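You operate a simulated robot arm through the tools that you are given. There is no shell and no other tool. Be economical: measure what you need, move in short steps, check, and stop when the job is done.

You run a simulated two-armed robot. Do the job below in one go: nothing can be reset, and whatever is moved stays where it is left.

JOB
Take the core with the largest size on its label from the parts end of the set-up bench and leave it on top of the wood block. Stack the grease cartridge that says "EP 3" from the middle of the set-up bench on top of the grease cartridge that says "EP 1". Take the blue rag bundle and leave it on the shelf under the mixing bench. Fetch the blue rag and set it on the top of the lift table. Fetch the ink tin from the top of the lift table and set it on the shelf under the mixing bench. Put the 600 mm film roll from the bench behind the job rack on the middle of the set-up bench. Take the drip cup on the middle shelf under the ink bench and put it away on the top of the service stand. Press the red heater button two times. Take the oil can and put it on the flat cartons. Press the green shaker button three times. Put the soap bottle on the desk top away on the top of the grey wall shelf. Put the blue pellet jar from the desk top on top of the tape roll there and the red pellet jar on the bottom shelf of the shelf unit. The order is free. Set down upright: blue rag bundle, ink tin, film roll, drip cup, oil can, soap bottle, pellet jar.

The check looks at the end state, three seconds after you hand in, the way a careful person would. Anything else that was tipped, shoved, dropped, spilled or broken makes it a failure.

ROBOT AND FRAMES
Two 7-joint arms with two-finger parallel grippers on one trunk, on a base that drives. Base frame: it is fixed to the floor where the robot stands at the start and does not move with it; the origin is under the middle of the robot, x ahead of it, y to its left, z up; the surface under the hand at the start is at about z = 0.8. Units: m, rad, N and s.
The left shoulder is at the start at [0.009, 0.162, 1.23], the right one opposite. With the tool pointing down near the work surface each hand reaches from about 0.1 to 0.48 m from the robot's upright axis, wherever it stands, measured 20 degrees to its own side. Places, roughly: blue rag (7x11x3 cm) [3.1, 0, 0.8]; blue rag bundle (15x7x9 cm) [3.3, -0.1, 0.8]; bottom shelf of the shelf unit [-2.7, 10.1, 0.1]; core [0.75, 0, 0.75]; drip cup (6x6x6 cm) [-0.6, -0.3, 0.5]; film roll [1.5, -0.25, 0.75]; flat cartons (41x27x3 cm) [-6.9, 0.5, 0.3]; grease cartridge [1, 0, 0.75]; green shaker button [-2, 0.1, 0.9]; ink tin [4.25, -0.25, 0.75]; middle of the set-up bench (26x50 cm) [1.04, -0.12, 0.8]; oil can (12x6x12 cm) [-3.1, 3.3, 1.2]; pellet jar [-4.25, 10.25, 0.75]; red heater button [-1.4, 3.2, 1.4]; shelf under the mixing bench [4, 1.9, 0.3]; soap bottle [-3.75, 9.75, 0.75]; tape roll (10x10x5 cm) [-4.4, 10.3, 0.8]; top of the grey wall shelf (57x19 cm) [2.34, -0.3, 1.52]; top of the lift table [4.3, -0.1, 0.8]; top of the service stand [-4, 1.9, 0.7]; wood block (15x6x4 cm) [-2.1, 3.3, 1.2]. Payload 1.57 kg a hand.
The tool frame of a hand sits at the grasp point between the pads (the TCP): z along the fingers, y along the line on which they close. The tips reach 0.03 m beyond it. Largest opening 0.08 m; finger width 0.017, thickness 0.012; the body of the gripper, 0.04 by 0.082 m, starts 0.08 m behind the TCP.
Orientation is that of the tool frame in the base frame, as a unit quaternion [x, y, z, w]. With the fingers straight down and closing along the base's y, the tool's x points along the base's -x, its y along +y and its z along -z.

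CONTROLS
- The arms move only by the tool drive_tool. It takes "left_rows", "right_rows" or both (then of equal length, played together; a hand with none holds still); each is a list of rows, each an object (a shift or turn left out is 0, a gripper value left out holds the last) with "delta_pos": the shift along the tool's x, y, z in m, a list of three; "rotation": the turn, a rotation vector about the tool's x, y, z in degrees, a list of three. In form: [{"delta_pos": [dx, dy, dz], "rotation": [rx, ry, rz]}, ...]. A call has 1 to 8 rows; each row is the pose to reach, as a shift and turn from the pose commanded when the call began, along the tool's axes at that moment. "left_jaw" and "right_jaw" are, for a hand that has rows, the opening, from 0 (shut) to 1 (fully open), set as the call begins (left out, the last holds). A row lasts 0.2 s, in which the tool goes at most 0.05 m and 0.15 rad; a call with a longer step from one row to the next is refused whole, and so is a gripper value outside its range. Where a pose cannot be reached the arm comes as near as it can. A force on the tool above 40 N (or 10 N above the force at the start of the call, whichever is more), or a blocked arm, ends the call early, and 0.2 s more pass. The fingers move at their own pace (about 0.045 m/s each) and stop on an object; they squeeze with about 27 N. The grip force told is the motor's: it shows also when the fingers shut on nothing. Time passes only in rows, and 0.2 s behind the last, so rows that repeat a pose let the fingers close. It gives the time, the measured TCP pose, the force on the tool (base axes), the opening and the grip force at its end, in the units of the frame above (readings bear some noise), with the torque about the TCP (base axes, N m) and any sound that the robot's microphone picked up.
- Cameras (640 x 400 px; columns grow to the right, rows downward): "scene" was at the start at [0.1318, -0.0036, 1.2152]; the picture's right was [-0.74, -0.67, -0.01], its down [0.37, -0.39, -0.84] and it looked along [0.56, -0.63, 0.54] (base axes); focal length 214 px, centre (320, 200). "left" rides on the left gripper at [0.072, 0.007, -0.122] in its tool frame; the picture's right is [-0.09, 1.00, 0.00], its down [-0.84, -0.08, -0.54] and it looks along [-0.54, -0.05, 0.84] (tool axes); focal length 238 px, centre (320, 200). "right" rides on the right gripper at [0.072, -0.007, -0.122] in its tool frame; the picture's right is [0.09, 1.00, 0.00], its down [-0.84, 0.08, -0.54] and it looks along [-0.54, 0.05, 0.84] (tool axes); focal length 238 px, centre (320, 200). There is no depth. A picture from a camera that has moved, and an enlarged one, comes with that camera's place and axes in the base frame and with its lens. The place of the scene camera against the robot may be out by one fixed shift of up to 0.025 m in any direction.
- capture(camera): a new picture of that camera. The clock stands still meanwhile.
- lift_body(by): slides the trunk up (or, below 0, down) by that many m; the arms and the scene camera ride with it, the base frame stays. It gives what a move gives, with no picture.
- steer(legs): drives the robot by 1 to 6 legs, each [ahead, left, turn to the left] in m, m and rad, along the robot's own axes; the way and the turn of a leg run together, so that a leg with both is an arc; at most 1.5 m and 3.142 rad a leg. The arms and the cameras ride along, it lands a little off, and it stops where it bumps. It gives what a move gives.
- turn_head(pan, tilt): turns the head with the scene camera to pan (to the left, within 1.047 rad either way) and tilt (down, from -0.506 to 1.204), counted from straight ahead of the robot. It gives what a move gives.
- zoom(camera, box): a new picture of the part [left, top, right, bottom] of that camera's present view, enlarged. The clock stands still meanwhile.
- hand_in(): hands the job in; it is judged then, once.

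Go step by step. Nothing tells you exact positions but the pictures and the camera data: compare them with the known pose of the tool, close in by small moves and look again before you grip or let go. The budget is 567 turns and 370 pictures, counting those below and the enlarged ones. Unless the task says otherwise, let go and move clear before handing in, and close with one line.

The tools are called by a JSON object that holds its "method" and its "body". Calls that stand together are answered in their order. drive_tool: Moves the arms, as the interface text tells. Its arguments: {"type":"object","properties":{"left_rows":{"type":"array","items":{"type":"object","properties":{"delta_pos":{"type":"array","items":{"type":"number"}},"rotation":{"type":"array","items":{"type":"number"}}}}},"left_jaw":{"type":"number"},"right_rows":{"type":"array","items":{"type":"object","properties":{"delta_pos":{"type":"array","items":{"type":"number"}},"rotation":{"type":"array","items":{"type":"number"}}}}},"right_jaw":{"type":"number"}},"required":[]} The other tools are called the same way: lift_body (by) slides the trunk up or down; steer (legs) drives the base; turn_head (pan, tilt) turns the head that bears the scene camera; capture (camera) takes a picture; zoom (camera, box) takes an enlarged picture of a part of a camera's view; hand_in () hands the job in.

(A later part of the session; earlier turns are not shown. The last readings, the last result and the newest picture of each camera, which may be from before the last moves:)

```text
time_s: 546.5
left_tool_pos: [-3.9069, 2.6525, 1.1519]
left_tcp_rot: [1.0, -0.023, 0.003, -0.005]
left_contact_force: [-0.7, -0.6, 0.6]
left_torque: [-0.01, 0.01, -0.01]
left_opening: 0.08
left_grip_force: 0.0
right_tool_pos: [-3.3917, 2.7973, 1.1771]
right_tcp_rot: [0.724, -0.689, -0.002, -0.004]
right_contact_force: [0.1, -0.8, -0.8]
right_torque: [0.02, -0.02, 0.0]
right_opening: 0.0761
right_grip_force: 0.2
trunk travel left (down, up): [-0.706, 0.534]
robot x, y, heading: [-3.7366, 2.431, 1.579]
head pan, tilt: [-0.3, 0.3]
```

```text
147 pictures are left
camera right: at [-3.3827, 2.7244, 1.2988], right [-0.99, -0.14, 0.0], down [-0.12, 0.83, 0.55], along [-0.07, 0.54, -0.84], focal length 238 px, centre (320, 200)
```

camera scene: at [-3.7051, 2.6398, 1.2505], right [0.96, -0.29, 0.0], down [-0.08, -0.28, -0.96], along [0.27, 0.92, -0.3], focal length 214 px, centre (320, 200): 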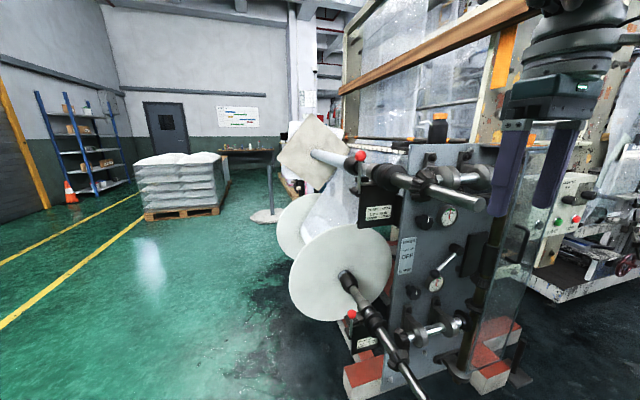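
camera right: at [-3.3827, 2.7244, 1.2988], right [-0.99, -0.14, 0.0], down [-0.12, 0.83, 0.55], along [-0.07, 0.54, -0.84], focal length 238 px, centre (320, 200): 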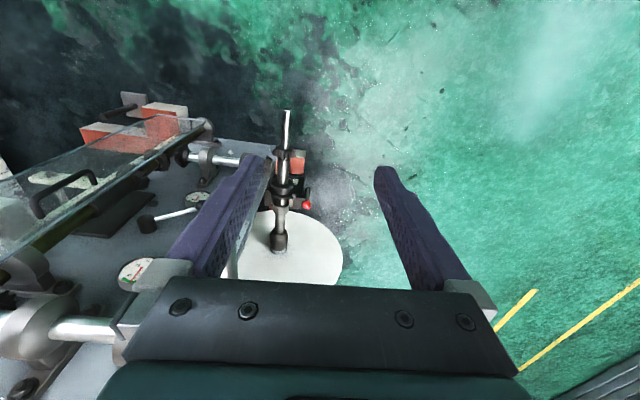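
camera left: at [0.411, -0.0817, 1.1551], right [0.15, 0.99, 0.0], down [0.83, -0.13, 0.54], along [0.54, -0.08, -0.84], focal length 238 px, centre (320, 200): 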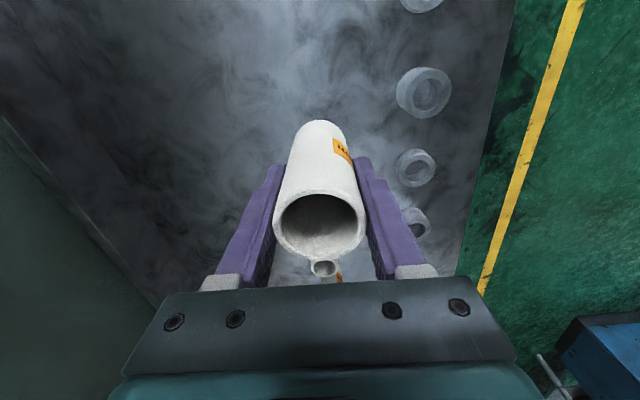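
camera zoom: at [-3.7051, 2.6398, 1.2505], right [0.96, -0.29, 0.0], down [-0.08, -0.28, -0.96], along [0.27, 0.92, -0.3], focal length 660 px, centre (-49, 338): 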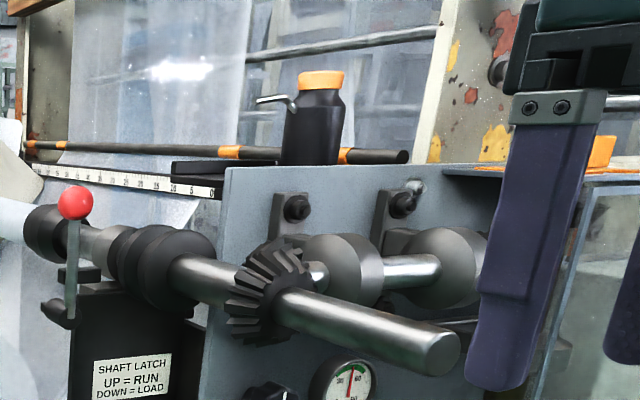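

The oil can (black, orange cap) stands on top of the gearbox behind protruding shafts. I raise the trunk and move in front of it to see it from the hand cameras.

{"method": "lift_body", "body": {"by": 0.2}}

{"method": "steer", "body": {"legs": [[0, -0.45, 0]]}}

{"method": "turn_head", "body": {"pan": 0, "tilt": 0.4}}

{"method": "capture", "body": {"camera": "scene"}}

{"method": "capture", "body": {"camera": "left"}}

```text
time_s: 548.6
left_tool_pos: [-3.9079, 2.6514, 1.3515]
left_tcp_rot: [1.0, -0.025, 0.002, -0.005]
left_contact_force: [0.1, 0.8, -0.1]
left_torque: [0.01, 0.01, -0.03]
left_opening: 0.0799
left_grip_force: 0.1
right_tool_pos: [-3.3913, 2.7969, 1.3775]
right_tcp_rot: [0.724, -0.689, -0.002, -0.004]
right_contact_force: [0.4, -0.9, 0.2]
right_torque: [-0.01, -0.03, 0.0]
right_opening: 0.0759
right_grip_force: 0.0
trunk travel left (down, up): [-0.906, 0.334]
robot x, y, heading: [-3.7367, 2.4302, 1.582]
head pan, tilt: [-0.3, 0.3]
```

```text
time_s: 551.4
left_tool_pos: [-3.4489, 2.6579, 1.3524]
left_tcp_rot: [1.0, -0.019, 0.003, -0.003]
left_contact_force: [1.5, -1.1, 0.0]
left_torque: [0.01, 0.02, -0.02]
left_opening: 0.08
left_grip_force: 0.0
right_tool_pos: [-2.9344, 2.8064, 1.378]
right_tcp_rot: [0.727, -0.687, -0.002, -0.004]
right_contact_force: [-0.4, -0.4, -0.4]
right_torque: [-0.01, 0.02, 0.03]
right_opening: 0.0758
right_grip_force: 0.1
trunk travel left (down, up): [-0.906, 0.334]
robot x, y, heading: [-3.2792, 2.4417, 1.591]
head pan, tilt: [-0.3, 0.3]
```

```text
time_s: 552.2
left_tool_pos: [-3.4474, 2.6586, 1.3503]
left_tcp_rot: [1.0, -0.02, 0.003, -0.004]
left_contact_force: [-0.5, -0.3, 0.1]
left_torque: [0.0, 0.01, -0.01]
left_opening: 0.0801
left_grip_force: 0.0
right_tool_pos: [-2.933, 2.8054, 1.3759]
right_tcp_rot: [0.726, -0.687, 0.0, -0.004]
right_contact_force: [0.3, 0.1, -0.6]
right_torque: [0.02, 0.01, 0.01]
right_opening: 0.0758
right_grip_force: 0.0
trunk travel left (down, up): [-0.906, 0.334]
robot x, y, heading: [-3.2717, 2.445, 1.589]
head pan, tilt: [0.0, 0.4]
```

```text
146 pictures are left
camera scene: at [-3.2735, 2.6496, 1.4413], right [1.0, 0.02, 0.0], down [0.01, -0.39, -0.92], along [-0.02, 0.92, -0.39], focal length 214 px, centre (320, 200)
```

scene: 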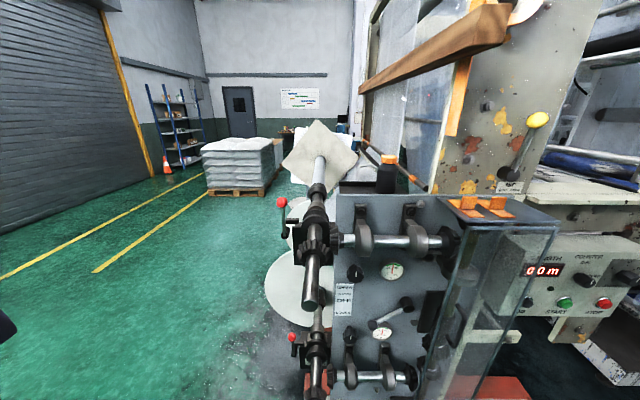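

```text
145 pictures are left
camera left: at [-3.3772, 2.6463, 1.4739], right [-0.13, -0.99, -0.01], down [-0.84, 0.11, 0.54], along [-0.53, 0.08, -0.84], focal length 238 px, centre (320, 200)
```

left: 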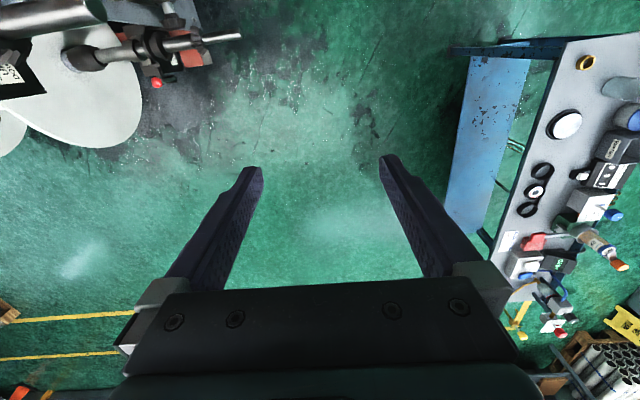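

{"method": "zoom", "body": {"camera": "scene", "box": [330, 130, 450, 230]}}

```text
4.00 times, centred on (390, 180) of scene
camera zoom: at [-3.2735, 2.6496, 1.4413], right [1.0, 0.02, 0.0], down [0.01, -0.39, -0.92], along [-0.02, 0.92, -0.39], focal length 858 px, centre (40, 280)
```

zoom: 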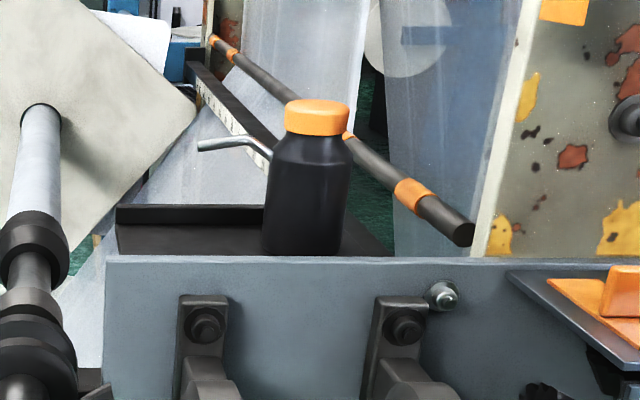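

The can stands at about (-3.09, 3.24), base ≈1.21, spout to the left. I tilt the right hand 45° forward for reach and bring it in front.

{"method": "drive_tool", "body": {"right_rows": [{"delta_pos": [-0.03, 0.028, -0.004], "rotation": [0, -7.5, 0]}, {"delta_pos": [-0.06, 0.055, -0.008], "rotation": [0, -15, 0]}, {"delta_pos": [-0.09, 0.083, -0.012], "rotation": [0, -22.5, 0]}, {"delta_pos": [-0.12, 0.11, -0.016], "rotation": [0, -30, 0]}, {"delta_pos": [-0.15, 0.138, -0.02], "rotation": [0, -37.5, 0]}, {"delta_pos": [-0.179, 0.165, -0.024], "rotation": [0, -45, 0]}], "right_jaw": 1}}

{"method": "capture", "body": {"camera": "right"}}

```text
time_s: 553.6
left_tool_pos: [-3.4474, 2.6571, 1.3517]
left_tcp_rot: [1.0, -0.02, 0.003, -0.004]
left_contact_force: [-0.6, -0.5, 0.5]
left_torque: [-0.01, 0.0, 0.01]
left_opening: 0.08
left_grip_force: 0.1
right_tool_pos: [-3.1046, 2.9772, 1.4033]
right_tcp_rot: [0.667, -0.635, -0.279, -0.271]
right_contact_force: [0.2, 0.7, 0.8]
right_torque: [0.0, -0.01, -0.02]
right_opening: 0.0798
right_grip_force: 0.1
trunk travel left (down, up): [-0.906, 0.334]
robot x, y, heading: [-3.2695, 2.4423, 1.588]
head pan, tilt: [0.0, 0.4]
```

```text
143 pictures are left
camera right: at [-3.0928, 2.8406, 1.4384], right [-0.99, -0.11, -0.07], down [-0.09, 0.19, 0.98], along [-0.1, 0.98, -0.2], focal length 238 px, centre (320, 200)
```

right: 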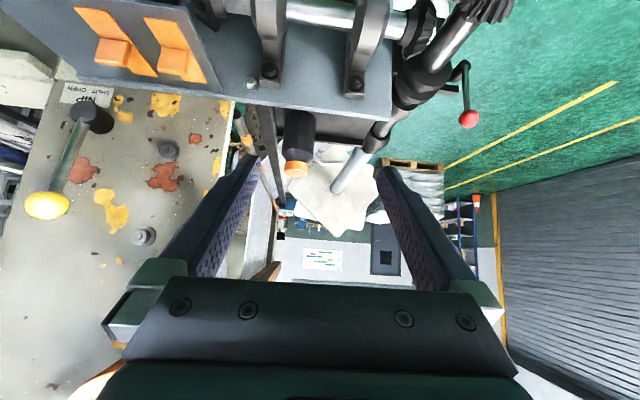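

{"method": "lift_body", "body": {"by": -0.085}}

{"method": "steer", "body": {"legs": [[0, -0.02, -0.01], [0.19, 0, 0]]}}

{"method": "capture", "body": {"camera": "right"}}

{"method": "capture", "body": {"camera": "scene"}}

```text
time_s: 554.8
left_tool_pos: [-3.4475, 2.6581, 1.2656]
left_tcp_rot: [1.0, -0.02, 0.003, -0.005]
left_contact_force: [-0.6, -0.1, -0.6]
left_torque: [-0.04, 0.02, 0.04]
left_opening: 0.0798
left_grip_force: 0.2
right_tool_pos: [-3.1057, 2.9767, 1.3179]
right_tcp_rot: [0.669, -0.635, -0.277, -0.269]
right_contact_force: [-0.5, -0.6, -0.1]
right_torque: [-0.01, -0.03, 0.03]
right_opening: 0.0799
right_grip_force: 0.0
trunk travel left (down, up): [-0.821, 0.419]
robot x, y, heading: [-3.2742, 2.4419, 1.588]
head pan, tilt: [0.0, 0.4]
```

```text
time_s: 556.7
left_tool_pos: [-3.4275, 2.8501, 1.2663]
left_tcp_rot: [1.0, -0.024, 0.002, -0.005]
left_contact_force: [0.5, -1.3, 0.1]
left_torque: [0.03, -0.03, 0.0]
left_opening: 0.0802
left_grip_force: 0.0
right_tool_pos: [-3.0824, 3.1658, 1.3177]
right_tcp_rot: [0.666, -0.638, -0.276, -0.27]
right_contact_force: [0.5, -1.1, 0.1]
right_torque: [-0.01, 0.02, 0.0]
right_opening: 0.08
right_grip_force: 0.0
trunk travel left (down, up): [-0.821, 0.419]
robot x, y, heading: [-3.2501, 2.6321, 1.582]
head pan, tilt: [0.0, 0.4]
```

```text
142 pictures are left
camera right: at [-3.0715, 3.0286, 1.3522], right [-0.99, -0.11, -0.07], down [-0.09, 0.2, 0.98], along [-0.09, 0.97, -0.21], focal length 238 px, centre (320, 200)
```

right: 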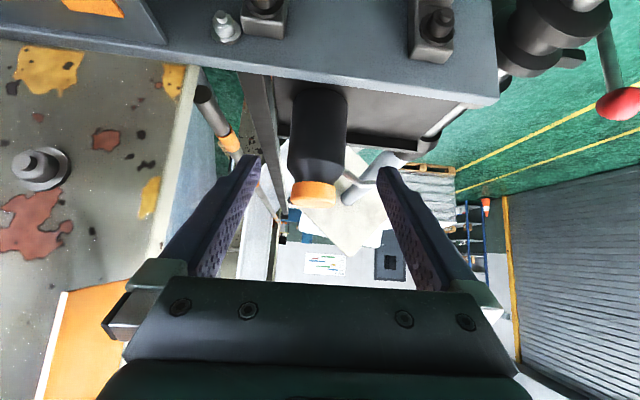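

```text
141 pictures are left
camera scene: at [-3.2542, 2.8393, 1.353], right [1.0, 0.02, 0.0], down [0.01, -0.42, -0.91], along [-0.01, 0.91, -0.42], focal length 214 px, centre (320, 200)
```

scene: 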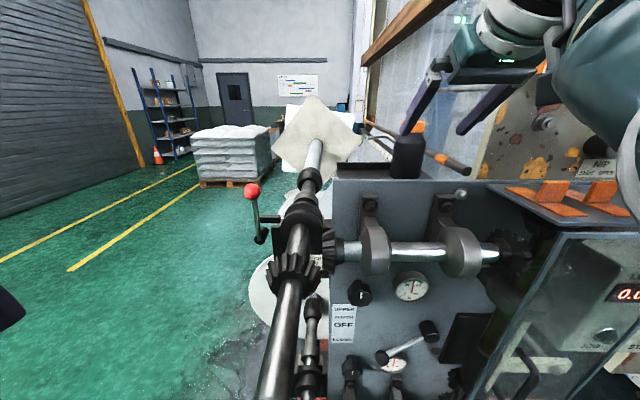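

{"method": "drive_tool", "body": {"right_rows": [{"delta_pos": [-0.02, -0.0025, 0.02]}, {"delta_pos": [-0.02, -0.0025, 0.05]}, {"delta_pos": [-0.02, -0.0025, 0.08]}]}}

{"method": "capture", "body": {"camera": "right"}}

```text
time_s: 557.5
left_tool_pos: [-3.4283, 2.8493, 1.2659]
left_tcp_rot: [1.0, -0.024, 0.003, -0.005]
left_contact_force: [-0.4, 0.6, -0.9]
left_torque: [0.0, 0.04, -0.02]
left_opening: 0.0801
left_grip_force: 0.1
right_tool_pos: [-3.0845, 3.237, 1.2752]
right_tcp_rot: [0.667, -0.637, -0.277, -0.27]
right_contact_force: [-0.2, 0.3, -0.8]
right_torque: [0.01, -0.02, 0.03]
right_opening: 0.0797
right_grip_force: 0.0
trunk travel left (down, up): [-0.821, 0.419]
robot x, y, heading: [-3.2509, 2.63, 1.579]
head pan, tilt: [0.0, 0.4]
```

```text
140 pictures are left
camera right: at [-3.0728, 3.0999, 1.3095], right [-0.99, -0.11, -0.07], down [-0.09, 0.2, 0.98], along [-0.09, 0.97, -0.2], focal length 238 px, centre (320, 200)
```

right: 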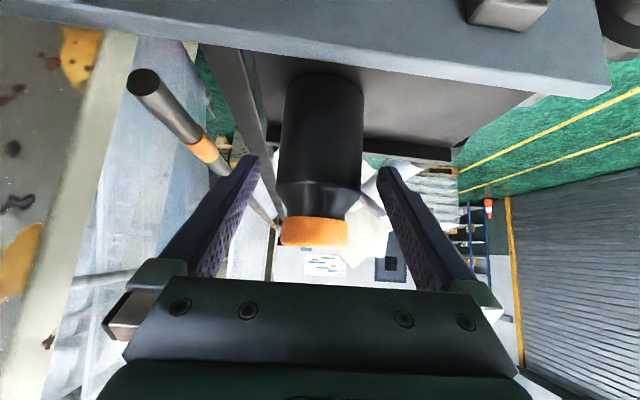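

{"method": "zoom", "body": {"camera": "right", "box": [240, 60, 460, 260]}}

{"method": "zoom", "body": {"camera": "scene", "box": [350, 60, 530, 210]}}

```text
2.00 times, centred on (350, 160) of right
camera zoom: at [-3.0728, 3.0999, 1.3095], right [-0.99, -0.11, -0.07], down [-0.09, 0.2, 0.98], along [-0.09, 0.97, -0.2], focal length 477 px, centre (260, 280)
```

zoom: 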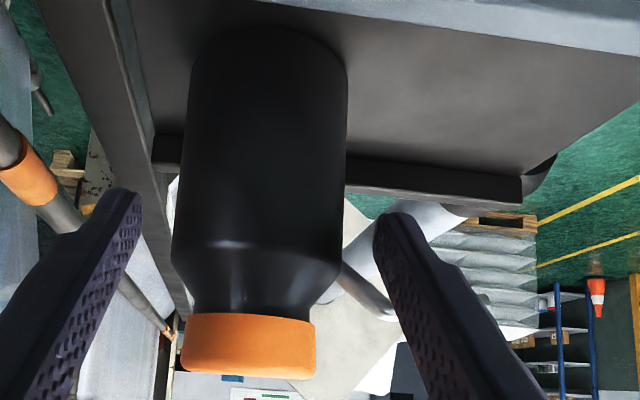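

```text
2.67 times, centred on (440, 135) of scene
camera zoom: at [-3.2536, 2.8398, 1.3563], right [1.0, 0.01, 0.0], down [0.0, -0.39, -0.92], along [-0.01, 0.92, -0.39], focal length 572 px, centre (0, 373)
```

zoom: 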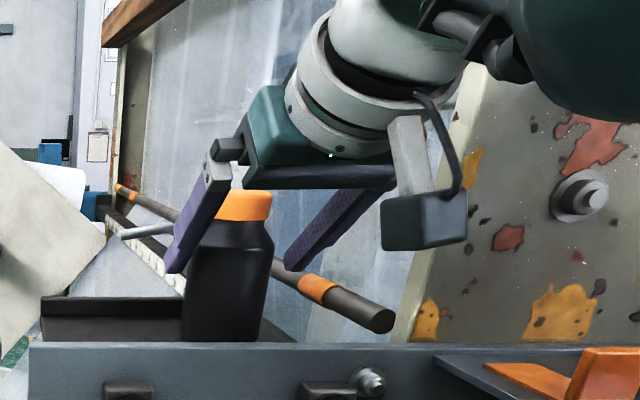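

The left finger passes in front of the spout; moving along the finger axis keeps it clear. Advance 4.6 cm along the tool axis.

{"method": "drive_tool", "body": {"right_rows": [{"delta_pos": [0.002, 0, 0.015]}, {"delta_pos": [0.003, 0, 0.03]}, {"delta_pos": [0.004, 0, 0.046]}]}}

{"method": "zoom", "body": {"camera": "scene", "box": [350, 60, 530, 210]}}

{"method": "capture", "body": {"camera": "right"}}

```text
time_s: 558.3
left_tool_pos: [-3.4286, 2.8486, 1.2661]
left_tcp_rot: [1.0, -0.024, 0.002, -0.004]
left_contact_force: [-0.9, 0.7, 0.1]
left_torque: [0.01, 0.02, -0.03]
left_opening: 0.0801
left_grip_force: 0.1
right_tool_pos: [-3.0818, 3.2608, 1.2406]
right_tcp_rot: [0.666, -0.638, -0.276, -0.27]
right_contact_force: [-0.5, 0.3, 0.5]
right_torque: [0.0, -0.01, 0.03]
right_opening: 0.0801
right_grip_force: 0.1
right hand out of reach, approached as far as the arm can: row 3
trunk travel left (down, up): [-0.821, 0.419]
robot x, y, heading: [-3.2544, 2.6282, 1.581]
head pan, tilt: [0.0, 0.4]
```

```text
2.67 times, centred on (440, 135) of scene
camera zoom: at [-3.2536, 2.8398, 1.3563], right [1.0, 0.01, 0.0], down [0.0, -0.39, -0.92], along [-0.01, 0.92, -0.39], focal length 572 px, centre (0, 373)
```

zoom: 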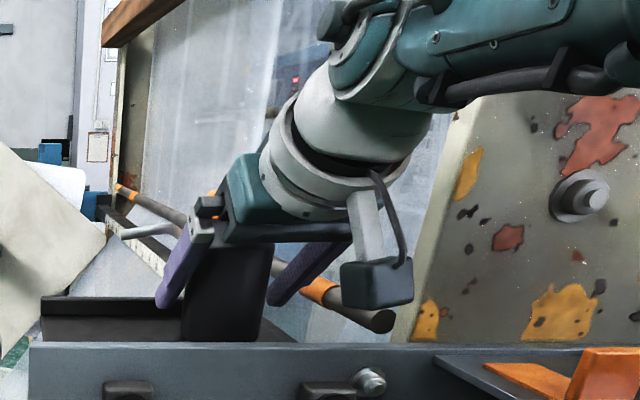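

```text
136 pictures are left
camera right: at [-3.0702, 3.1244, 1.275], right [-0.99, -0.11, -0.07], down [-0.09, 0.2, 0.98], along [-0.09, 0.97, -0.2], focal length 238 px, centre (320, 200)
```

right: 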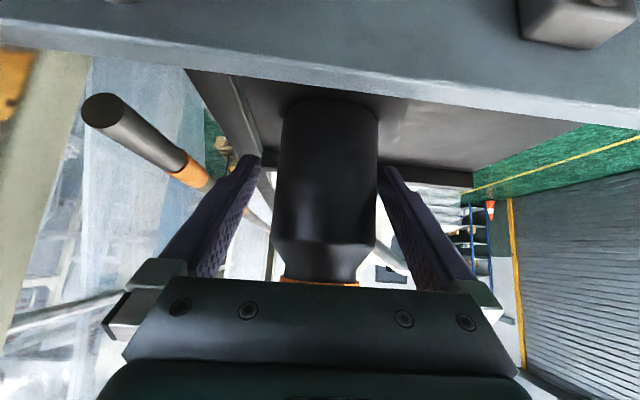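

{"method": "drive_tool", "body": {"right_rows": [{"delta_pos": [0, 0.004, 0]}, {"delta_pos": [0, 0.004, 0]}]}}

{"method": "drive_tool", "body": {"right_rows": [{"delta_pos": [0, 0, 0]}, {"delta_pos": [0, 0, 0]}, {"delta_pos": [0, 0, 0]}], "right_jaw": 0}}

{"method": "lift_body", "body": {"by": 0.08}}

{"method": "capture", "body": {"camera": "scene"}}

```text
time_s: 558.9
left_tool_pos: [-3.427, 2.8489, 1.266]
left_tcp_rot: [1.0, -0.024, 0.002, -0.005]
left_contact_force: [0.2, -0.3, -1.0]
left_torque: [0.01, -0.04, 0.01]
left_opening: 0.0799
left_grip_force: 0.0
right_tool_pos: [-3.0851, 3.261, 1.2398]
right_tcp_rot: [0.666, -0.638, -0.277, -0.27]
right_contact_force: [0.2, -0.1, -0.5]
right_torque: [0.0, -0.02, 0.03]
right_opening: 0.0799
right_grip_force: 0.2
trunk travel left (down, up): [-0.821, 0.419]
robot x, y, heading: [-3.2557, 2.629, 1.579]
head pan, tilt: [0.0, 0.4]
```

```text
time_s: 559.7
left_tool_pos: [-3.4278, 2.8494, 1.2664]
left_tcp_rot: [1.0, -0.024, 0.002, -0.004]
left_contact_force: [-0.1, -0.2, -0.9]
left_torque: [0.0, 0.0, -0.02]
left_opening: 0.08
left_grip_force: 0.0
right_tool_pos: [-3.0862, 3.2603, 1.2408]
right_tcp_rot: [0.666, -0.638, -0.276, -0.271]
right_contact_force: [-0.4, -1.3, 0.1]
right_torque: [-0.04, 0.04, -0.01]
right_opening: 0.0594
right_grip_force: 26.7
trunk travel left (down, up): [-0.821, 0.419]
robot x, y, heading: [-3.2537, 2.6307, 1.579]
head pan, tilt: [0.0, 0.4]
```

```text
time_s: 560.9
left_tool_pos: [-3.4281, 2.8492, 1.3475]
left_tcp_rot: [1.0, -0.024, 0.002, -0.004]
left_contact_force: [-0.9, 0.6, 0.5]
left_torque: [0.0, -0.05, -0.01]
left_opening: 0.0799
left_grip_force: 0.1
right_tool_pos: [-3.086, 3.2598, 1.3182]
right_tcp_rot: [0.667, -0.638, -0.276, -0.269]
right_contact_force: [-0.2, 0.3, -2.3]
right_torque: [0.0, 0.05, 0.01]
right_opening: 0.0591
right_grip_force: 26.7
trunk travel left (down, up): [-0.901, 0.339]
robot x, y, heading: [-3.2538, 2.6345, 1.575]
head pan, tilt: [0.0, 0.4]
```

```text
135 pictures are left
camera scene: at [-3.2536, 2.8397, 1.4362], right [1.0, 0.01, 0.0], down [0.0, -0.39, -0.92], along [-0.01, 0.92, -0.39], focal length 214 px, centre (320, 200)
```

scene: 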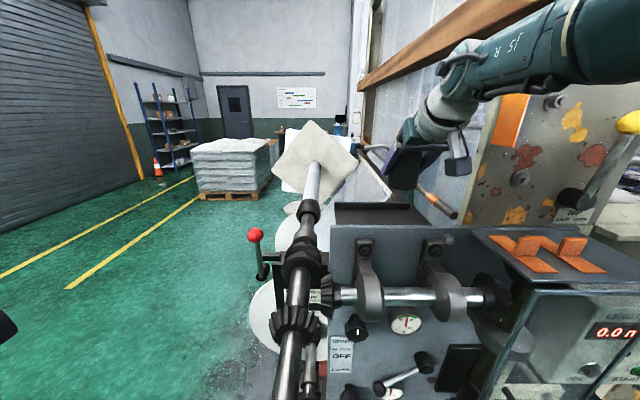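

The can is held and lifted. I raise more, back off slightly and go west along the corridor.

{"method": "lift_body", "body": {"by": 0.25}}

{"method": "steer", "body": {"legs": [[-0.22, 0, 0], [0, 1.3, 0], [0, 0.6, 0]]}}

{"method": "lift_body", "body": {"by": -0.4}}

{"method": "steer", "body": {"legs": [[0, 0, 1.4], [0.9, 0.9, 0]]}}

{"method": "capture", "body": {"camera": "scene"}}

```text
time_s: 563.5
left_tool_pos: [-3.428, 2.8487, 1.5963]
left_tcp_rot: [1.0, -0.024, 0.003, -0.005]
left_contact_force: [0.0, -0.6, -0.1]
left_torque: [-0.02, -0.01, -0.01]
left_opening: 0.0801
left_grip_force: 0.0
right_tool_pos: [-3.0858, 3.2607, 1.5701]
right_tcp_rot: [0.667, -0.638, -0.276, -0.27]
right_contact_force: [1.6, 0.2, -2.7]
right_torque: [0.01, 0.01, 0.0]
right_opening: 0.0595
right_grip_force: 26.8
trunk travel left (down, up): [-1.151, 0.089]
robot x, y, heading: [-3.2561, 2.6308, 1.58]
head pan, tilt: [0.0, 0.4]
```

```text
time_s: 574.4
left_tool_pos: [-5.3313, 2.6322, 1.5958]
left_tcp_rot: [0.999, -0.035, 0.003, -0.004]
left_contact_force: [-0.7, 0.2, 0.3]
left_torque: [0.01, -0.01, -0.03]
left_opening: 0.0799
left_grip_force: 0.2
right_tool_pos: [-4.9801, 3.0373, 1.5703]
right_tcp_rot: [0.662, -0.643, -0.274, -0.271]
right_contact_force: [-0.5, -0.3, -1.6]
right_torque: [-0.02, 0.02, -0.01]
right_opening: 0.0595
right_grip_force: 26.8
trunk travel left (down, up): [-1.151, 0.089]
robot x, y, heading: [-5.1604, 2.4093, 1.563]
head pan, tilt: [0.0, 0.4]
```

```text
time_s: 578.2
left_tool_pos: [-5.3303, 2.6319, 1.1959]
left_tcp_rot: [0.999, -0.034, 0.003, -0.004]
left_contact_force: [0.6, 0.4, -1.0]
left_torque: [0.0, 0.01, 0.01]
left_opening: 0.0801
left_grip_force: 0.0
right_tool_pos: [-4.9812, 3.0371, 1.1699]
right_tcp_rot: [0.661, -0.643, -0.274, -0.272]
right_contact_force: [0.6, 0.3, -1.7]
right_torque: [0.02, 0.01, 0.01]
right_opening: 0.059
right_grip_force: 26.7
trunk travel left (down, up): [-0.751, 0.489]
robot x, y, heading: [-5.1612, 2.4096, 1.56]
head pan, tilt: [0.0, 0.4]
```

```text
time_s: 588.0
left_tool_pos: [-6.4707, 1.5758, 1.1958]
left_tcp_rot: [0.788, 0.616, 0.0, -0.005]
left_contact_force: [0.2, 0.2, 0.1]
left_torque: [0.01, 0.01, 0.02]
left_opening: 0.0801
left_grip_force: 0.1
right_tool_pos: [-6.8061, 1.9919, 1.1705]
right_tcp_rot: [0.92, -0.069, -0.385, -0.033]
right_contact_force: [0.2, -0.1, -2.5]
right_torque: [-0.02, -0.02, 0.04]
right_opening: 0.0591
right_grip_force: 26.9
trunk travel left (down, up): [-0.751, 0.489]
robot x, y, heading: [-6.2229, 1.7038, 2.957]
head pan, tilt: [0.0, 0.4]
```

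```text
134 pictures are left
camera scene: at [-6.4085, 1.7555, 1.2862], right [0.18, 0.98, 0.0], down [0.38, -0.07, -0.92], along [-0.91, 0.17, -0.39], focal length 214 px, centre (320, 200)
```

scene: 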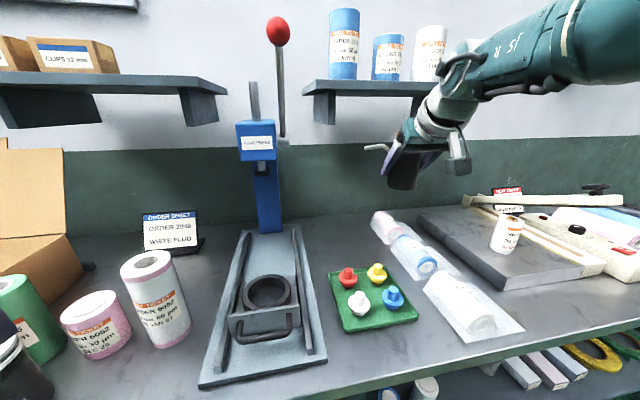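

I overshot close to the far bench (nothing touched). The flat cartons should lie on its lower shelf near y ≈ 0.5. I back off, square up and go there.

{"method": "steer", "body": {"legs": [[-0.55, 0, 0], [0, 0, 0.185], [0, 1.2, 0]]}}

{"method": "lift_body", "body": {"by": -0.35}}

{"method": "turn_head", "body": {"pan": 0, "tilt": 0.45}}

{"method": "capture", "body": {"camera": "scene"}}

```text
time_s: 597.5
left_tool_pos: [-5.9036, 0.2414, 1.1966]
left_tcp_rot: [0.727, 0.686, -0.001, -0.005]
left_contact_force: [-0.2, -0.3, 0.0]
left_torque: [-0.01, 0.0, 0.03]
left_opening: 0.08
left_grip_force: 0.1
right_tool_pos: [-6.3118, 0.5869, 1.1694]
right_tcp_rot: [0.922, 0.017, -0.386, 0.003]
right_contact_force: [-0.5, -0.6, -2.4]
right_torque: [-0.01, -0.01, 0.0]
right_opening: 0.059
right_grip_force: 27.3
trunk travel left (down, up): [-0.751, 0.489]
robot x, y, heading: [-5.6841, 0.4153, -3.139]
head pan, tilt: [0.0, 0.4]
```

```text
time_s: 600.9
left_tool_pos: [-5.9031, 0.2429, 0.847]
left_tcp_rot: [0.727, 0.687, -0.001, -0.005]
left_contact_force: [-0.1, -0.1, -0.1]
left_torque: [-0.01, 0.02, 0.0]
left_opening: 0.0804
left_grip_force: 0.1
right_tool_pos: [-6.3124, 0.5873, 0.8209]
right_tcp_rot: [0.923, 0.017, -0.385, 0.003]
right_contact_force: [-0.6, -1.0, -2.2]
right_torque: [0.0, -0.01, 0.0]
right_opening: 0.059
right_grip_force: 27.1
trunk travel left (down, up): [-0.401, 0.839]
robot x, y, heading: [-5.6828, 0.4141, -3.137]
head pan, tilt: [0.0, 0.4]
```

```text
time_s: 601.5
left_tool_pos: [-5.9021, 0.2427, 0.846]
left_tcp_rot: [0.727, 0.686, -0.001, -0.005]
left_contact_force: [0.3, 0.9, 0.4]
left_torque: [-0.02, 0.03, 0.0]
left_opening: 0.0801
left_grip_force: 0.0
right_tool_pos: [-6.3133, 0.5881, 0.8195]
right_tcp_rot: [0.922, 0.017, -0.386, 0.003]
right_contact_force: [0.3, -0.3, -1.8]
right_torque: [-0.04, -0.03, 0.0]
right_opening: 0.0591
right_grip_force: 27.0
trunk travel left (down, up): [-0.401, 0.839]
robot x, y, heading: [-5.6849, 0.4133, -3.14]
head pan, tilt: [0.0, 0.45]
```

```text
133 pictures are left
camera scene: at [-5.8723, 0.4294, 0.9316], right [0.0, 1.0, 0.0], down [0.44, 0.0, -0.9], along [-0.9, 0.0, -0.44], focal length 214 px, centre (320, 200)
```

scene: 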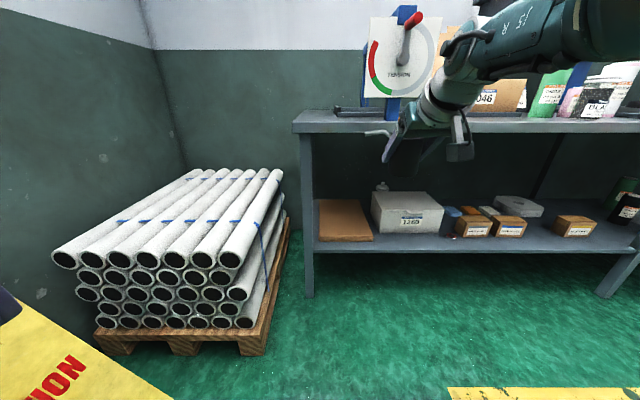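

The flat cartons lie on the lower shelf, x -6.67…-7.1, y 0.43…0.70, top ≈0.33. I lower the trunk, shift, and bring the can in.

{"method": "lift_body", "body": {"by": -0.37}}

{"method": "drive_tool", "body": {"right_rows": [{"delta_pos": [0, -0.03, 0]}, {"delta_pos": [0, -0.06, 0]}, {"delta_pos": [0, -0.09, 0]}, {"delta_pos": [0, -0.12, 0]}]}}

{"method": "capture", "body": {"camera": "scene"}}

```text
time_s: 605.1
left_tool_pos: [-5.9031, 0.2414, 0.476]
left_tcp_rot: [0.727, 0.687, -0.001, -0.005]
left_contact_force: [-0.2, 0.3, 0.3]
left_torque: [0.02, -0.02, 0.01]
left_opening: 0.0799
left_grip_force: 0.0
right_tool_pos: [-6.3121, 0.5891, 0.4499]
right_tcp_rot: [0.923, 0.016, -0.385, 0.003]
right_contact_force: [-0.6, -0.5, -2.9]
right_torque: [-0.02, -0.03, -0.01]
right_opening: 0.0591
right_grip_force: 27.1
trunk travel left (down, up): [-0.031, 1.209]
robot x, y, heading: [-5.6849, 0.4165, -3.135]
head pan, tilt: [0.0, 0.45]
```

```text
time_s: 606.1
left_tool_pos: [-5.9035, 0.2451, 0.4766]
left_tcp_rot: [0.727, 0.687, 0.001, -0.006]
left_contact_force: [0.5, 1.0, 0.6]
left_torque: [0.02, -0.02, 0.03]
left_opening: 0.08
left_grip_force: 0.0
right_tool_pos: [-6.3022, 0.7085, 0.4513]
right_tcp_rot: [0.922, 0.019, -0.386, 0.004]
right_contact_force: [-0.6, -0.1, -1.8]
right_torque: [-0.01, -0.02, 0.0]
right_opening: 0.0592
right_grip_force: 26.9
right hand out of reach, approached as far as the arm can: row 2, 3, 4
trunk travel left (down, up): [-0.031, 1.209]
robot x, y, heading: [-5.6849, 0.4141, -3.14]
head pan, tilt: [0.0, 0.45]
```

```text
132 pictures are left
camera scene: at [-5.8723, 0.4314, 0.5616], right [0.0, 1.0, 0.0], down [0.44, 0.0, -0.9], along [-0.9, 0.0, -0.44], focal length 214 px, centre (320, 200)
```

scene: 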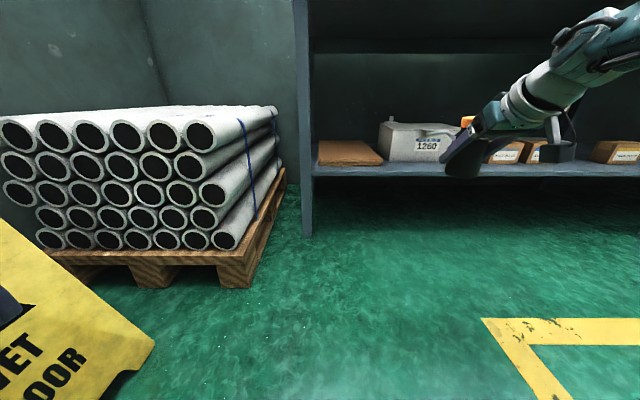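

{"method": "drive_tool", "body": {"right_rows": [{"delta_pos": [0, 0.04, 0]}, {"delta_pos": [0, 0.08, 0]}, {"delta_pos": [0, 0.12, 0]}, {"delta_pos": [0, 0.16, 0]}, {"delta_pos": [0, 0.2, 0]}, {"delta_pos": [0, 0.24, 0]}]}}

{"method": "steer", "body": {"legs": [[0, -0.095, -0.004], [0.3, 0, 0]]}}

{"method": "capture", "body": {"camera": "scene"}}

{"method": "capture", "body": {"camera": "right"}}

```text
time_s: 607.5
left_tool_pos: [-5.9029, 0.2442, 0.4757]
left_tcp_rot: [0.727, 0.686, 0.0, -0.006]
left_contact_force: [0.8, -0.1, 0.6]
left_torque: [0.04, 0.0, 0.0]
left_opening: 0.0801
left_grip_force: 0.1
right_tool_pos: [-6.2959, 0.5218, 0.4475]
right_tcp_rot: [0.922, 0.019, -0.386, 0.005]
right_contact_force: [-0.1, 0.6, -2.8]
right_torque: [0.01, -0.01, 0.01]
right_opening: 0.059
right_grip_force: 26.9
right hand out of reach, approached as far as the arm can: row 5, 6
trunk travel left (down, up): [-0.031, 1.209]
robot x, y, heading: [-5.6819, 0.4173, -3.141]
head pan, tilt: [0.0, 0.45]
```

```text
time_s: 610.3
left_tool_pos: [-6.1985, 0.3404, 0.4763]
left_tcp_rot: [0.729, 0.684, -0.001, -0.003]
left_contact_force: [0.6, -0.6, 0.8]
left_torque: [0.01, 0.0, 0.0]
left_opening: 0.0796
left_grip_force: 0.1
right_tool_pos: [-6.5903, 0.6216, 0.4469]
right_tcp_rot: [0.923, 0.017, -0.385, 0.005]
right_contact_force: [-0.5, -0.2, -2.6]
right_torque: [0.01, -0.01, 0.01]
right_opening: 0.0589
right_grip_force: 27.1
trunk travel left (down, up): [-0.031, 1.209]
robot x, y, heading: [-5.9849, 0.5116, 3.135]
head pan, tilt: [0.0, 0.45]
```

```text
131 pictures are left
camera scene: at [-6.1672, 0.527, 0.5613], right [0.0, 1.0, 0.0], down [0.44, 0.0, -0.9], along [-0.9, 0.0, -0.44], focal length 214 px, centre (320, 200)
```

scene: 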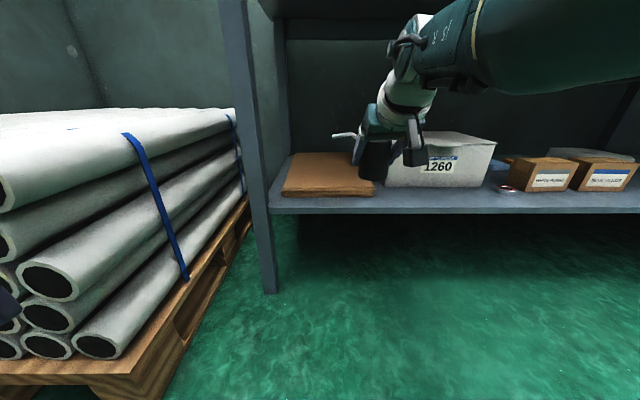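

```text
130 pictures are left
camera right: at [-6.4542, 0.6325, 0.4815], right [0.1, -0.99, -0.07], down [-0.2, -0.09, 0.98], along [-0.97, -0.08, -0.21], focal length 238 px, centre (320, 200)
```

right: 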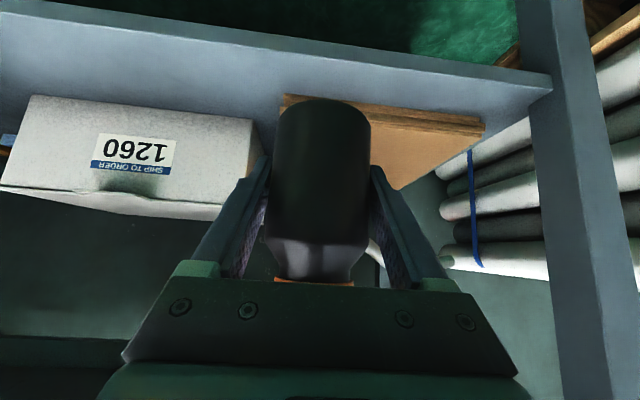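

{"method": "steer", "body": {"legs": [[0, 0, 0.1], [0.165, 0, 0]]}}

{"method": "capture", "body": {"camera": "right"}}

{"method": "capture", "body": {"camera": "scene"}}

```text
time_s: 612.2
left_tool_pos: [-6.3396, 0.3021, 0.4759]
left_tcp_rot: [0.692, 0.722, 0.001, -0.004]
left_contact_force: [-0.2, 1.0, -0.3]
left_torque: [-0.02, -0.02, 0.01]
left_opening: 0.0798
left_grip_force: 0.1
right_tool_pos: [-6.7585, 0.54, 0.4453]
right_tcp_rot: [0.921, 0.065, -0.383, 0.025]
right_contact_force: [0.4, -0.3, -1.5]
right_torque: [-0.01, 0.02, -0.01]
right_opening: 0.0589
right_grip_force: 26.7
trunk travel left (down, up): [-0.031, 1.209]
robot x, y, heading: [-6.1418, 0.4954, -3.04]
head pan, tilt: [0.0, 0.45]
```

```text
129 pictures are left
camera right: at [-6.6243, 0.5664, 0.481], right [0.2, -0.98, -0.07], down [-0.19, -0.11, 0.98], along [-0.96, -0.18, -0.21], focal length 238 px, centre (320, 200)
```

right: 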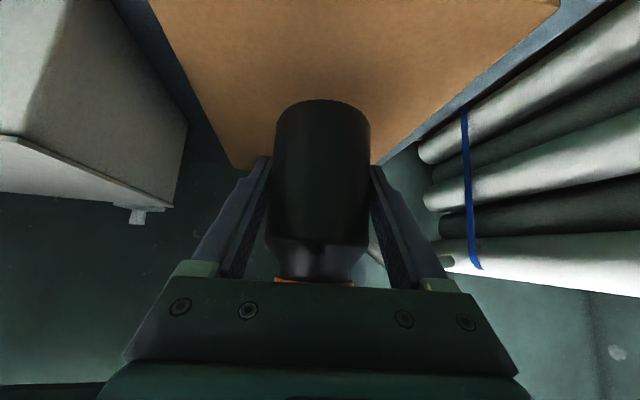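

```text
128 pictures are left
camera scene: at [-6.3262, 0.4912, 0.5612], right [-0.1, 0.99, 0.0], down [0.43, 0.04, -0.9], along [-0.89, -0.09, -0.44], focal length 214 px, centre (320, 200)
```

scene: 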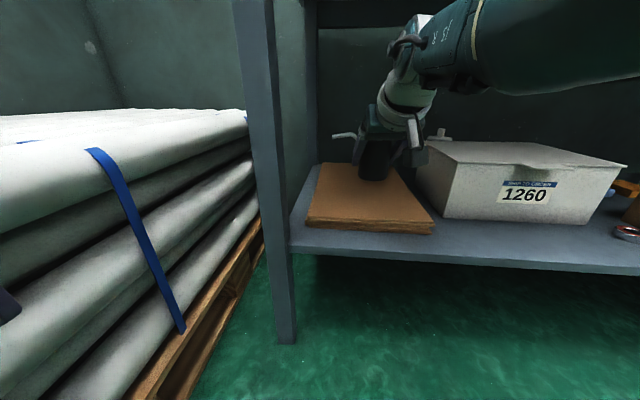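

{"method": "lift_body", "body": {"by": -0.028}}

{"method": "drive_tool", "body": {"right_rows": [{"delta_pos": [0.005, 0, 0.005]}, {"delta_pos": [0.009, 0, 0.009]}, {"delta_pos": [0.012, 0, 0.012]}, {"delta_pos": [0.015, 0, 0.015]}]}}

{"method": "zoom", "body": {"camera": "scene", "box": [290, 110, 470, 250]}}

```text
time_s: 613.0
left_tool_pos: [-6.3423, 0.302, 0.4482]
left_tcp_rot: [0.692, 0.722, -0.001, -0.005]
left_contact_force: [0.1, -0.2, -0.3]
left_torque: [-0.01, 0.0, 0.01]
left_opening: 0.0798
left_grip_force: 0.1
right_tool_pos: [-6.7613, 0.5413, 0.4204]
right_tcp_rot: [0.92, 0.066, -0.385, 0.025]
right_contact_force: [-0.1, -0.2, -2.5]
right_torque: [-0.01, -0.01, -0.03]
right_opening: 0.0592
right_grip_force: 26.6
trunk travel left (down, up): [-0.003, 1.237]
robot x, y, heading: [-6.145, 0.4908, -3.044]
head pan, tilt: [0.0, 0.45]
```

```text
time_s: 614.0
left_tool_pos: [-6.3417, 0.3017, 0.4479]
left_tcp_rot: [0.692, 0.722, -0.001, -0.004]
left_contact_force: [1.0, -0.2, 0.1]
left_torque: [0.0, 0.04, 0.01]
left_opening: 0.0799
left_grip_force: 0.1
right_tool_pos: [-6.759, 0.5402, 0.398]
right_tcp_rot: [0.92, 0.065, -0.386, 0.024]
right_contact_force: [0.3, 0.7, -2.0]
right_torque: [0.02, -0.03, 0.0]
right_opening: 0.0592
right_grip_force: 26.4
trunk travel left (down, up): [-0.003, 1.237]
robot x, y, heading: [-6.1386, 0.4938, -3.039]
head pan, tilt: [0.0, 0.45]
```

```text
2.86 times, centred on (380, 180) of scene
camera zoom: at [-6.3285, 0.4909, 0.5335], right [-0.1, 0.99, 0.0], down [0.43, 0.04, -0.9], along [-0.9, -0.09, -0.44], focal length 613 px, centre (149, 257)
```

zoom: 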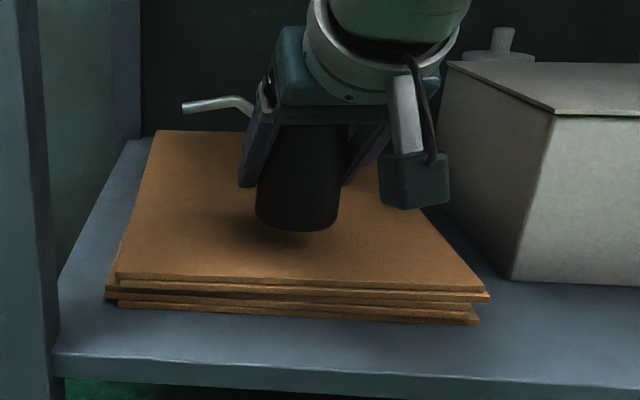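

{"method": "drive_tool", "body": {"right_rows": [{"delta_pos": [0.0025, 0, 0.0025]}, {"delta_pos": [0.005, 0, 0.005]}, {"delta_pos": [0.0075, 0, 0.0075]}, {"delta_pos": [0.0095, 0, 0.0095]}, {"delta_pos": [0.0115, 0, 0.0115]}, {"delta_pos": [0.0135, 0, 0.0135]}]}}

{"method": "zoom", "body": {"camera": "scene", "box": [290, 110, 470, 250]}}

```text
time_s: 615.4
left_tool_pos: [-6.3431, 0.3015, 0.448]
left_tcp_rot: [0.692, 0.722, 0.0, -0.004]
left_contact_force: [-0.6, 0.5, 0.1]
left_torque: [-0.01, 0.03, -0.02]
left_opening: 0.08
left_grip_force: 0.1
right_tool_pos: [-6.7602, 0.542, 0.3792]
right_tcp_rot: [0.92, 0.066, -0.386, 0.025]
right_contact_force: [-0.4, 1.1, -2.7]
right_torque: [-0.01, 0.05, 0.02]
right_opening: 0.0588
right_grip_force: 27.1
trunk travel left (down, up): [-0.003, 1.237]
robot x, y, heading: [-6.1428, 0.4947, -3.046]
head pan, tilt: [0.0, 0.45]
```

```text
2.86 times, centred on (380, 180) of scene
camera zoom: at [-6.3286, 0.4909, 0.5336], right [-0.1, 0.99, 0.0], down [0.43, 0.04, -0.9], along [-0.9, -0.09, -0.44], focal length 613 px, centre (149, 257)
```

zoom: 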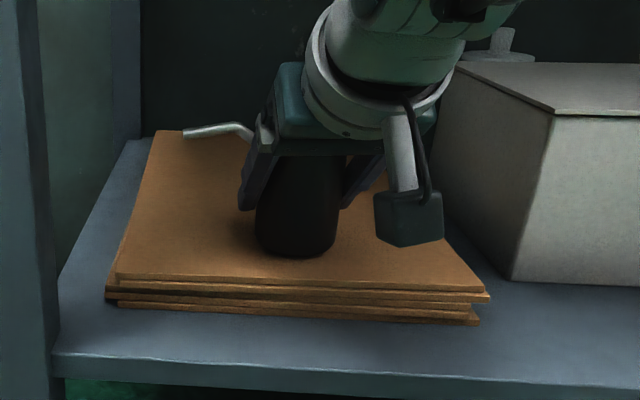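

{"method": "drive_tool", "body": {"right_rows": [{"delta_pos": [0.0015, 0, 0.0015]}, {"delta_pos": [0.003, 0, 0.003]}, {"delta_pos": [0.0045, 0, 0.0045]}, {"delta_pos": [0.006, 0, 0.006]}]}}

```text
time_s: 616.4
left_tool_pos: [-6.3426, 0.3016, 0.4484]
left_tcp_rot: [0.693, 0.721, -0.001, -0.004]
left_contact_force: [-0.1, -0.6, 0.5]
left_torque: [0.02, 0.0, 0.02]
left_opening: 0.0801
left_grip_force: 0.0
right_tool_pos: [-6.7591, 0.5417, 0.3737]
right_tcp_rot: [0.919, 0.066, -0.387, 0.025]
right_contact_force: [6.0, 1.4, 14.9]
right_torque: [-0.27, -0.4, 0.19]
right_opening: 0.059
right_grip_force: 27.1
right hand out of reach, approached as far as the arm can: row 3, 4
trunk travel left (down, up): [-0.003, 1.237]
robot x, y, heading: [-6.1397, 0.4963, -3.043]
head pan, tilt: [0.0, 0.45]
```

Contact. Ease, open, retreat along the tool axis.

{"method": "drive_tool", "body": {"right_rows": [{"delta_pos": [-0.002, 0, -0.002]}]}}

{"method": "drive_tool", "body": {"right_rows": [{"delta_pos": [0, 0, 0]}, {"delta_pos": [0, 0, 0]}, {"delta_pos": [0, 0, 0]}], "right_jaw": 1}}

{"method": "zoom", "body": {"camera": "scene", "box": [290, 110, 470, 250]}}

```text
time_s: 616.8
left_tool_pos: [-6.3424, 0.301, 0.448]
left_tcp_rot: [0.692, 0.722, 0.0, -0.004]
left_contact_force: [0.0, -0.6, -0.2]
left_torque: [-0.01, -0.01, -0.02]
left_opening: 0.0798
left_grip_force: 0.0
right_tool_pos: [-6.7605, 0.5422, 0.3739]
right_tcp_rot: [0.92, 0.064, -0.386, 0.024]
right_contact_force: [-1.2, 1.0, 2.9]
right_torque: [-0.09, 0.2, 0.0]
right_opening: 0.059
right_grip_force: 27.2
trunk travel left (down, up): [-0.003, 1.237]
robot x, y, heading: [-6.1419, 0.4976, -3.037]
head pan, tilt: [0.0, 0.45]
```

```text
time_s: 617.6
left_tool_pos: [-6.3422, 0.302, 0.4471]
left_tcp_rot: [0.692, 0.722, -0.001, -0.004]
left_contact_force: [-0.7, 1.0, 0.6]
left_torque: [-0.01, 0.01, 0.01]
left_opening: 0.08
left_grip_force: 0.0
right_tool_pos: [-6.759, 0.5417, 0.3746]
right_tcp_rot: [0.921, 0.066, -0.384, 0.025]
right_contact_force: [-0.7, -0.2, 0.2]
right_torque: [0.02, 0.01, -0.01]
right_opening: 0.0802
right_grip_force: 0.1
trunk travel left (down, up): [-0.003, 1.237]
robot x, y, heading: [-6.1441, 0.4951, -3.042]
head pan, tilt: [0.0, 0.45]
```

```text
2.86 times, centred on (380, 180) of scene
camera zoom: at [-6.3289, 0.4909, 0.5336], right [-0.1, 0.99, 0.0], down [0.43, 0.04, -0.9], along [-0.9, -0.09, -0.44], focal length 613 px, centre (149, 257)
```

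zoom: 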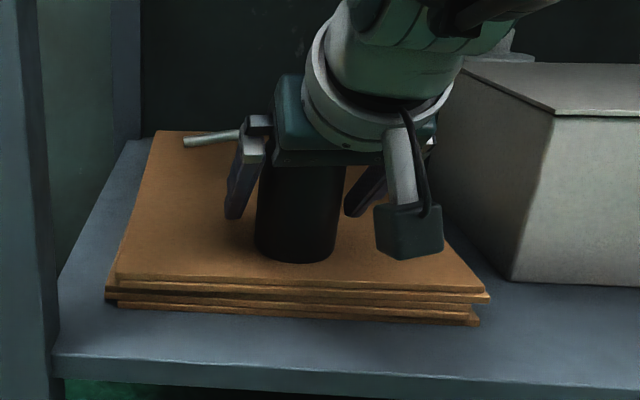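

{"method": "drive_tool", "body": {"right_rows": [{"delta_pos": [-0.001, 0, -0.015]}, {"delta_pos": [-0.002, 0, -0.03]}, {"delta_pos": [-0.004, 0, -0.046]}, {"delta_pos": [-0.004, 0, -0.08]}, {"delta_pos": [-0.004, 0, -0.11]}]}}

{"method": "capture", "body": {"camera": "scene"}}

```text
time_s: 618.8
left_tool_pos: [-6.3424, 0.3026, 0.4474]
left_tcp_rot: [0.692, 0.721, -0.001, -0.004]
left_contact_force: [-0.2, -0.1, 0.1]
left_torque: [0.04, 0.0, 0.0]
left_opening: 0.08
left_grip_force: 0.0
right_tool_pos: [-6.7591, 0.5424, 0.3741]
right_tcp_rot: [0.92, 0.065, -0.385, 0.025]
right_contact_force: [0.0, 0.7, 0.0]
right_torque: [-0.01, 0.01, 0.0]
right_opening: 0.0799
right_grip_force: 0.1
right hand out of reach, approached as far as the arm can: row 1, 2, 3, 4, 5
trunk travel left (down, up): [-0.003, 1.237]
robot x, y, heading: [-6.1431, 0.4972, -3.045]
head pan, tilt: [0.0, 0.45]
```

```text
124 pictures are left
camera scene: at [-6.329, 0.4909, 0.5336], right [-0.1, 0.99, 0.0], down [0.43, 0.04, -0.9], along [-0.9, -0.09, -0.44], focal length 214 px, centre (320, 200)
```

scene: 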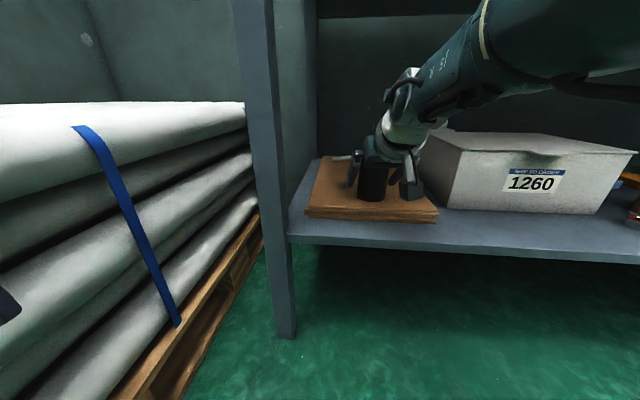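

The arm is at a singular stretch, so I retreat with the base instead: straight back.

{"method": "steer", "body": {"legs": [[-0.12, 0, 0]]}}

{"method": "capture", "body": {"camera": "scene"}}

```text
time_s: 620.0
left_tool_pos: [-6.2266, 0.3142, 0.4473]
left_tcp_rot: [0.692, 0.722, -0.002, -0.007]
left_contact_force: [0.4, 0.2, -0.1]
left_torque: [0.02, -0.05, 0.0]
left_opening: 0.0797
left_grip_force: 0.0
right_tool_pos: [-6.6429, 0.5546, 0.3755]
right_tcp_rot: [0.92, 0.065, -0.386, 0.025]
right_contact_force: [-0.2, 0.6, 0.1]
right_torque: [-0.04, -0.01, 0.01]
right_opening: 0.0799
right_grip_force: 0.1
trunk travel left (down, up): [-0.003, 1.237]
robot x, y, heading: [-6.0246, 0.5073, -3.039]
head pan, tilt: [0.0, 0.45]
```

```text
123 pictures are left
camera scene: at [-6.2134, 0.5028, 0.534], right [-0.1, 0.99, 0.0], down [0.43, 0.04, -0.9], along [-0.9, -0.09, -0.43], focal length 214 px, centre (320, 200)
```

scene: 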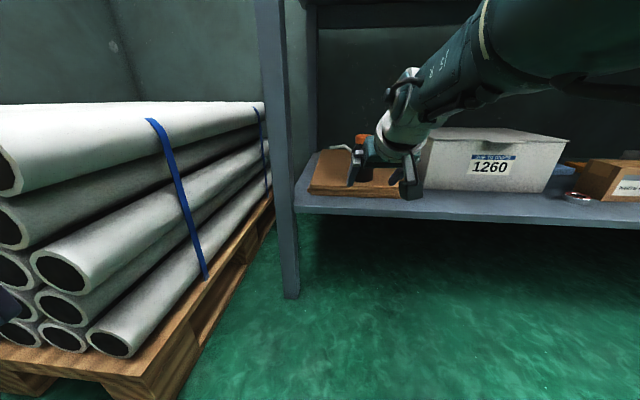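

{"method": "steer", "body": {"legs": [[-0.4, 0, 0]]}}

{"method": "zoom", "body": {"camera": "scene", "box": [270, 80, 470, 220]}}

```text
time_s: 622.5
left_tool_pos: [-5.8224, 0.3555, 0.4482]
left_tcp_rot: [0.692, 0.722, -0.001, -0.005]
left_contact_force: [0.1, -0.8, -0.4]
left_torque: [0.01, -0.01, 0.02]
left_opening: 0.0802
left_grip_force: 0.0
right_tool_pos: [-6.2389, 0.5968, 0.3754]
right_tcp_rot: [0.92, 0.065, -0.386, 0.025]
right_contact_force: [-0.3, 0.3, 0.7]
right_torque: [0.02, -0.04, 0.01]
right_opening: 0.0798
right_grip_force: 0.1
trunk travel left (down, up): [-0.003, 1.237]
robot x, y, heading: [-5.6198, 0.5476, -3.039]
head pan, tilt: [0.0, 0.45]
```

```text
2.86 times, centred on (370, 150) of scene
camera zoom: at [-5.8083, 0.5438, 0.5338], right [-0.1, 0.99, 0.0], down [0.43, 0.04, -0.9], along [-0.9, -0.09, -0.43], focal length 613 px, centre (177, 343)
```

zoom: 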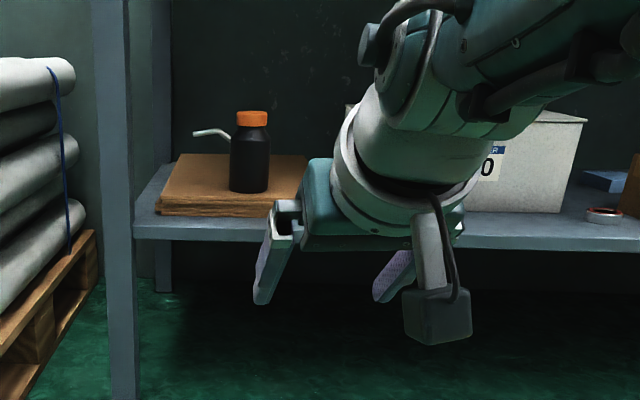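

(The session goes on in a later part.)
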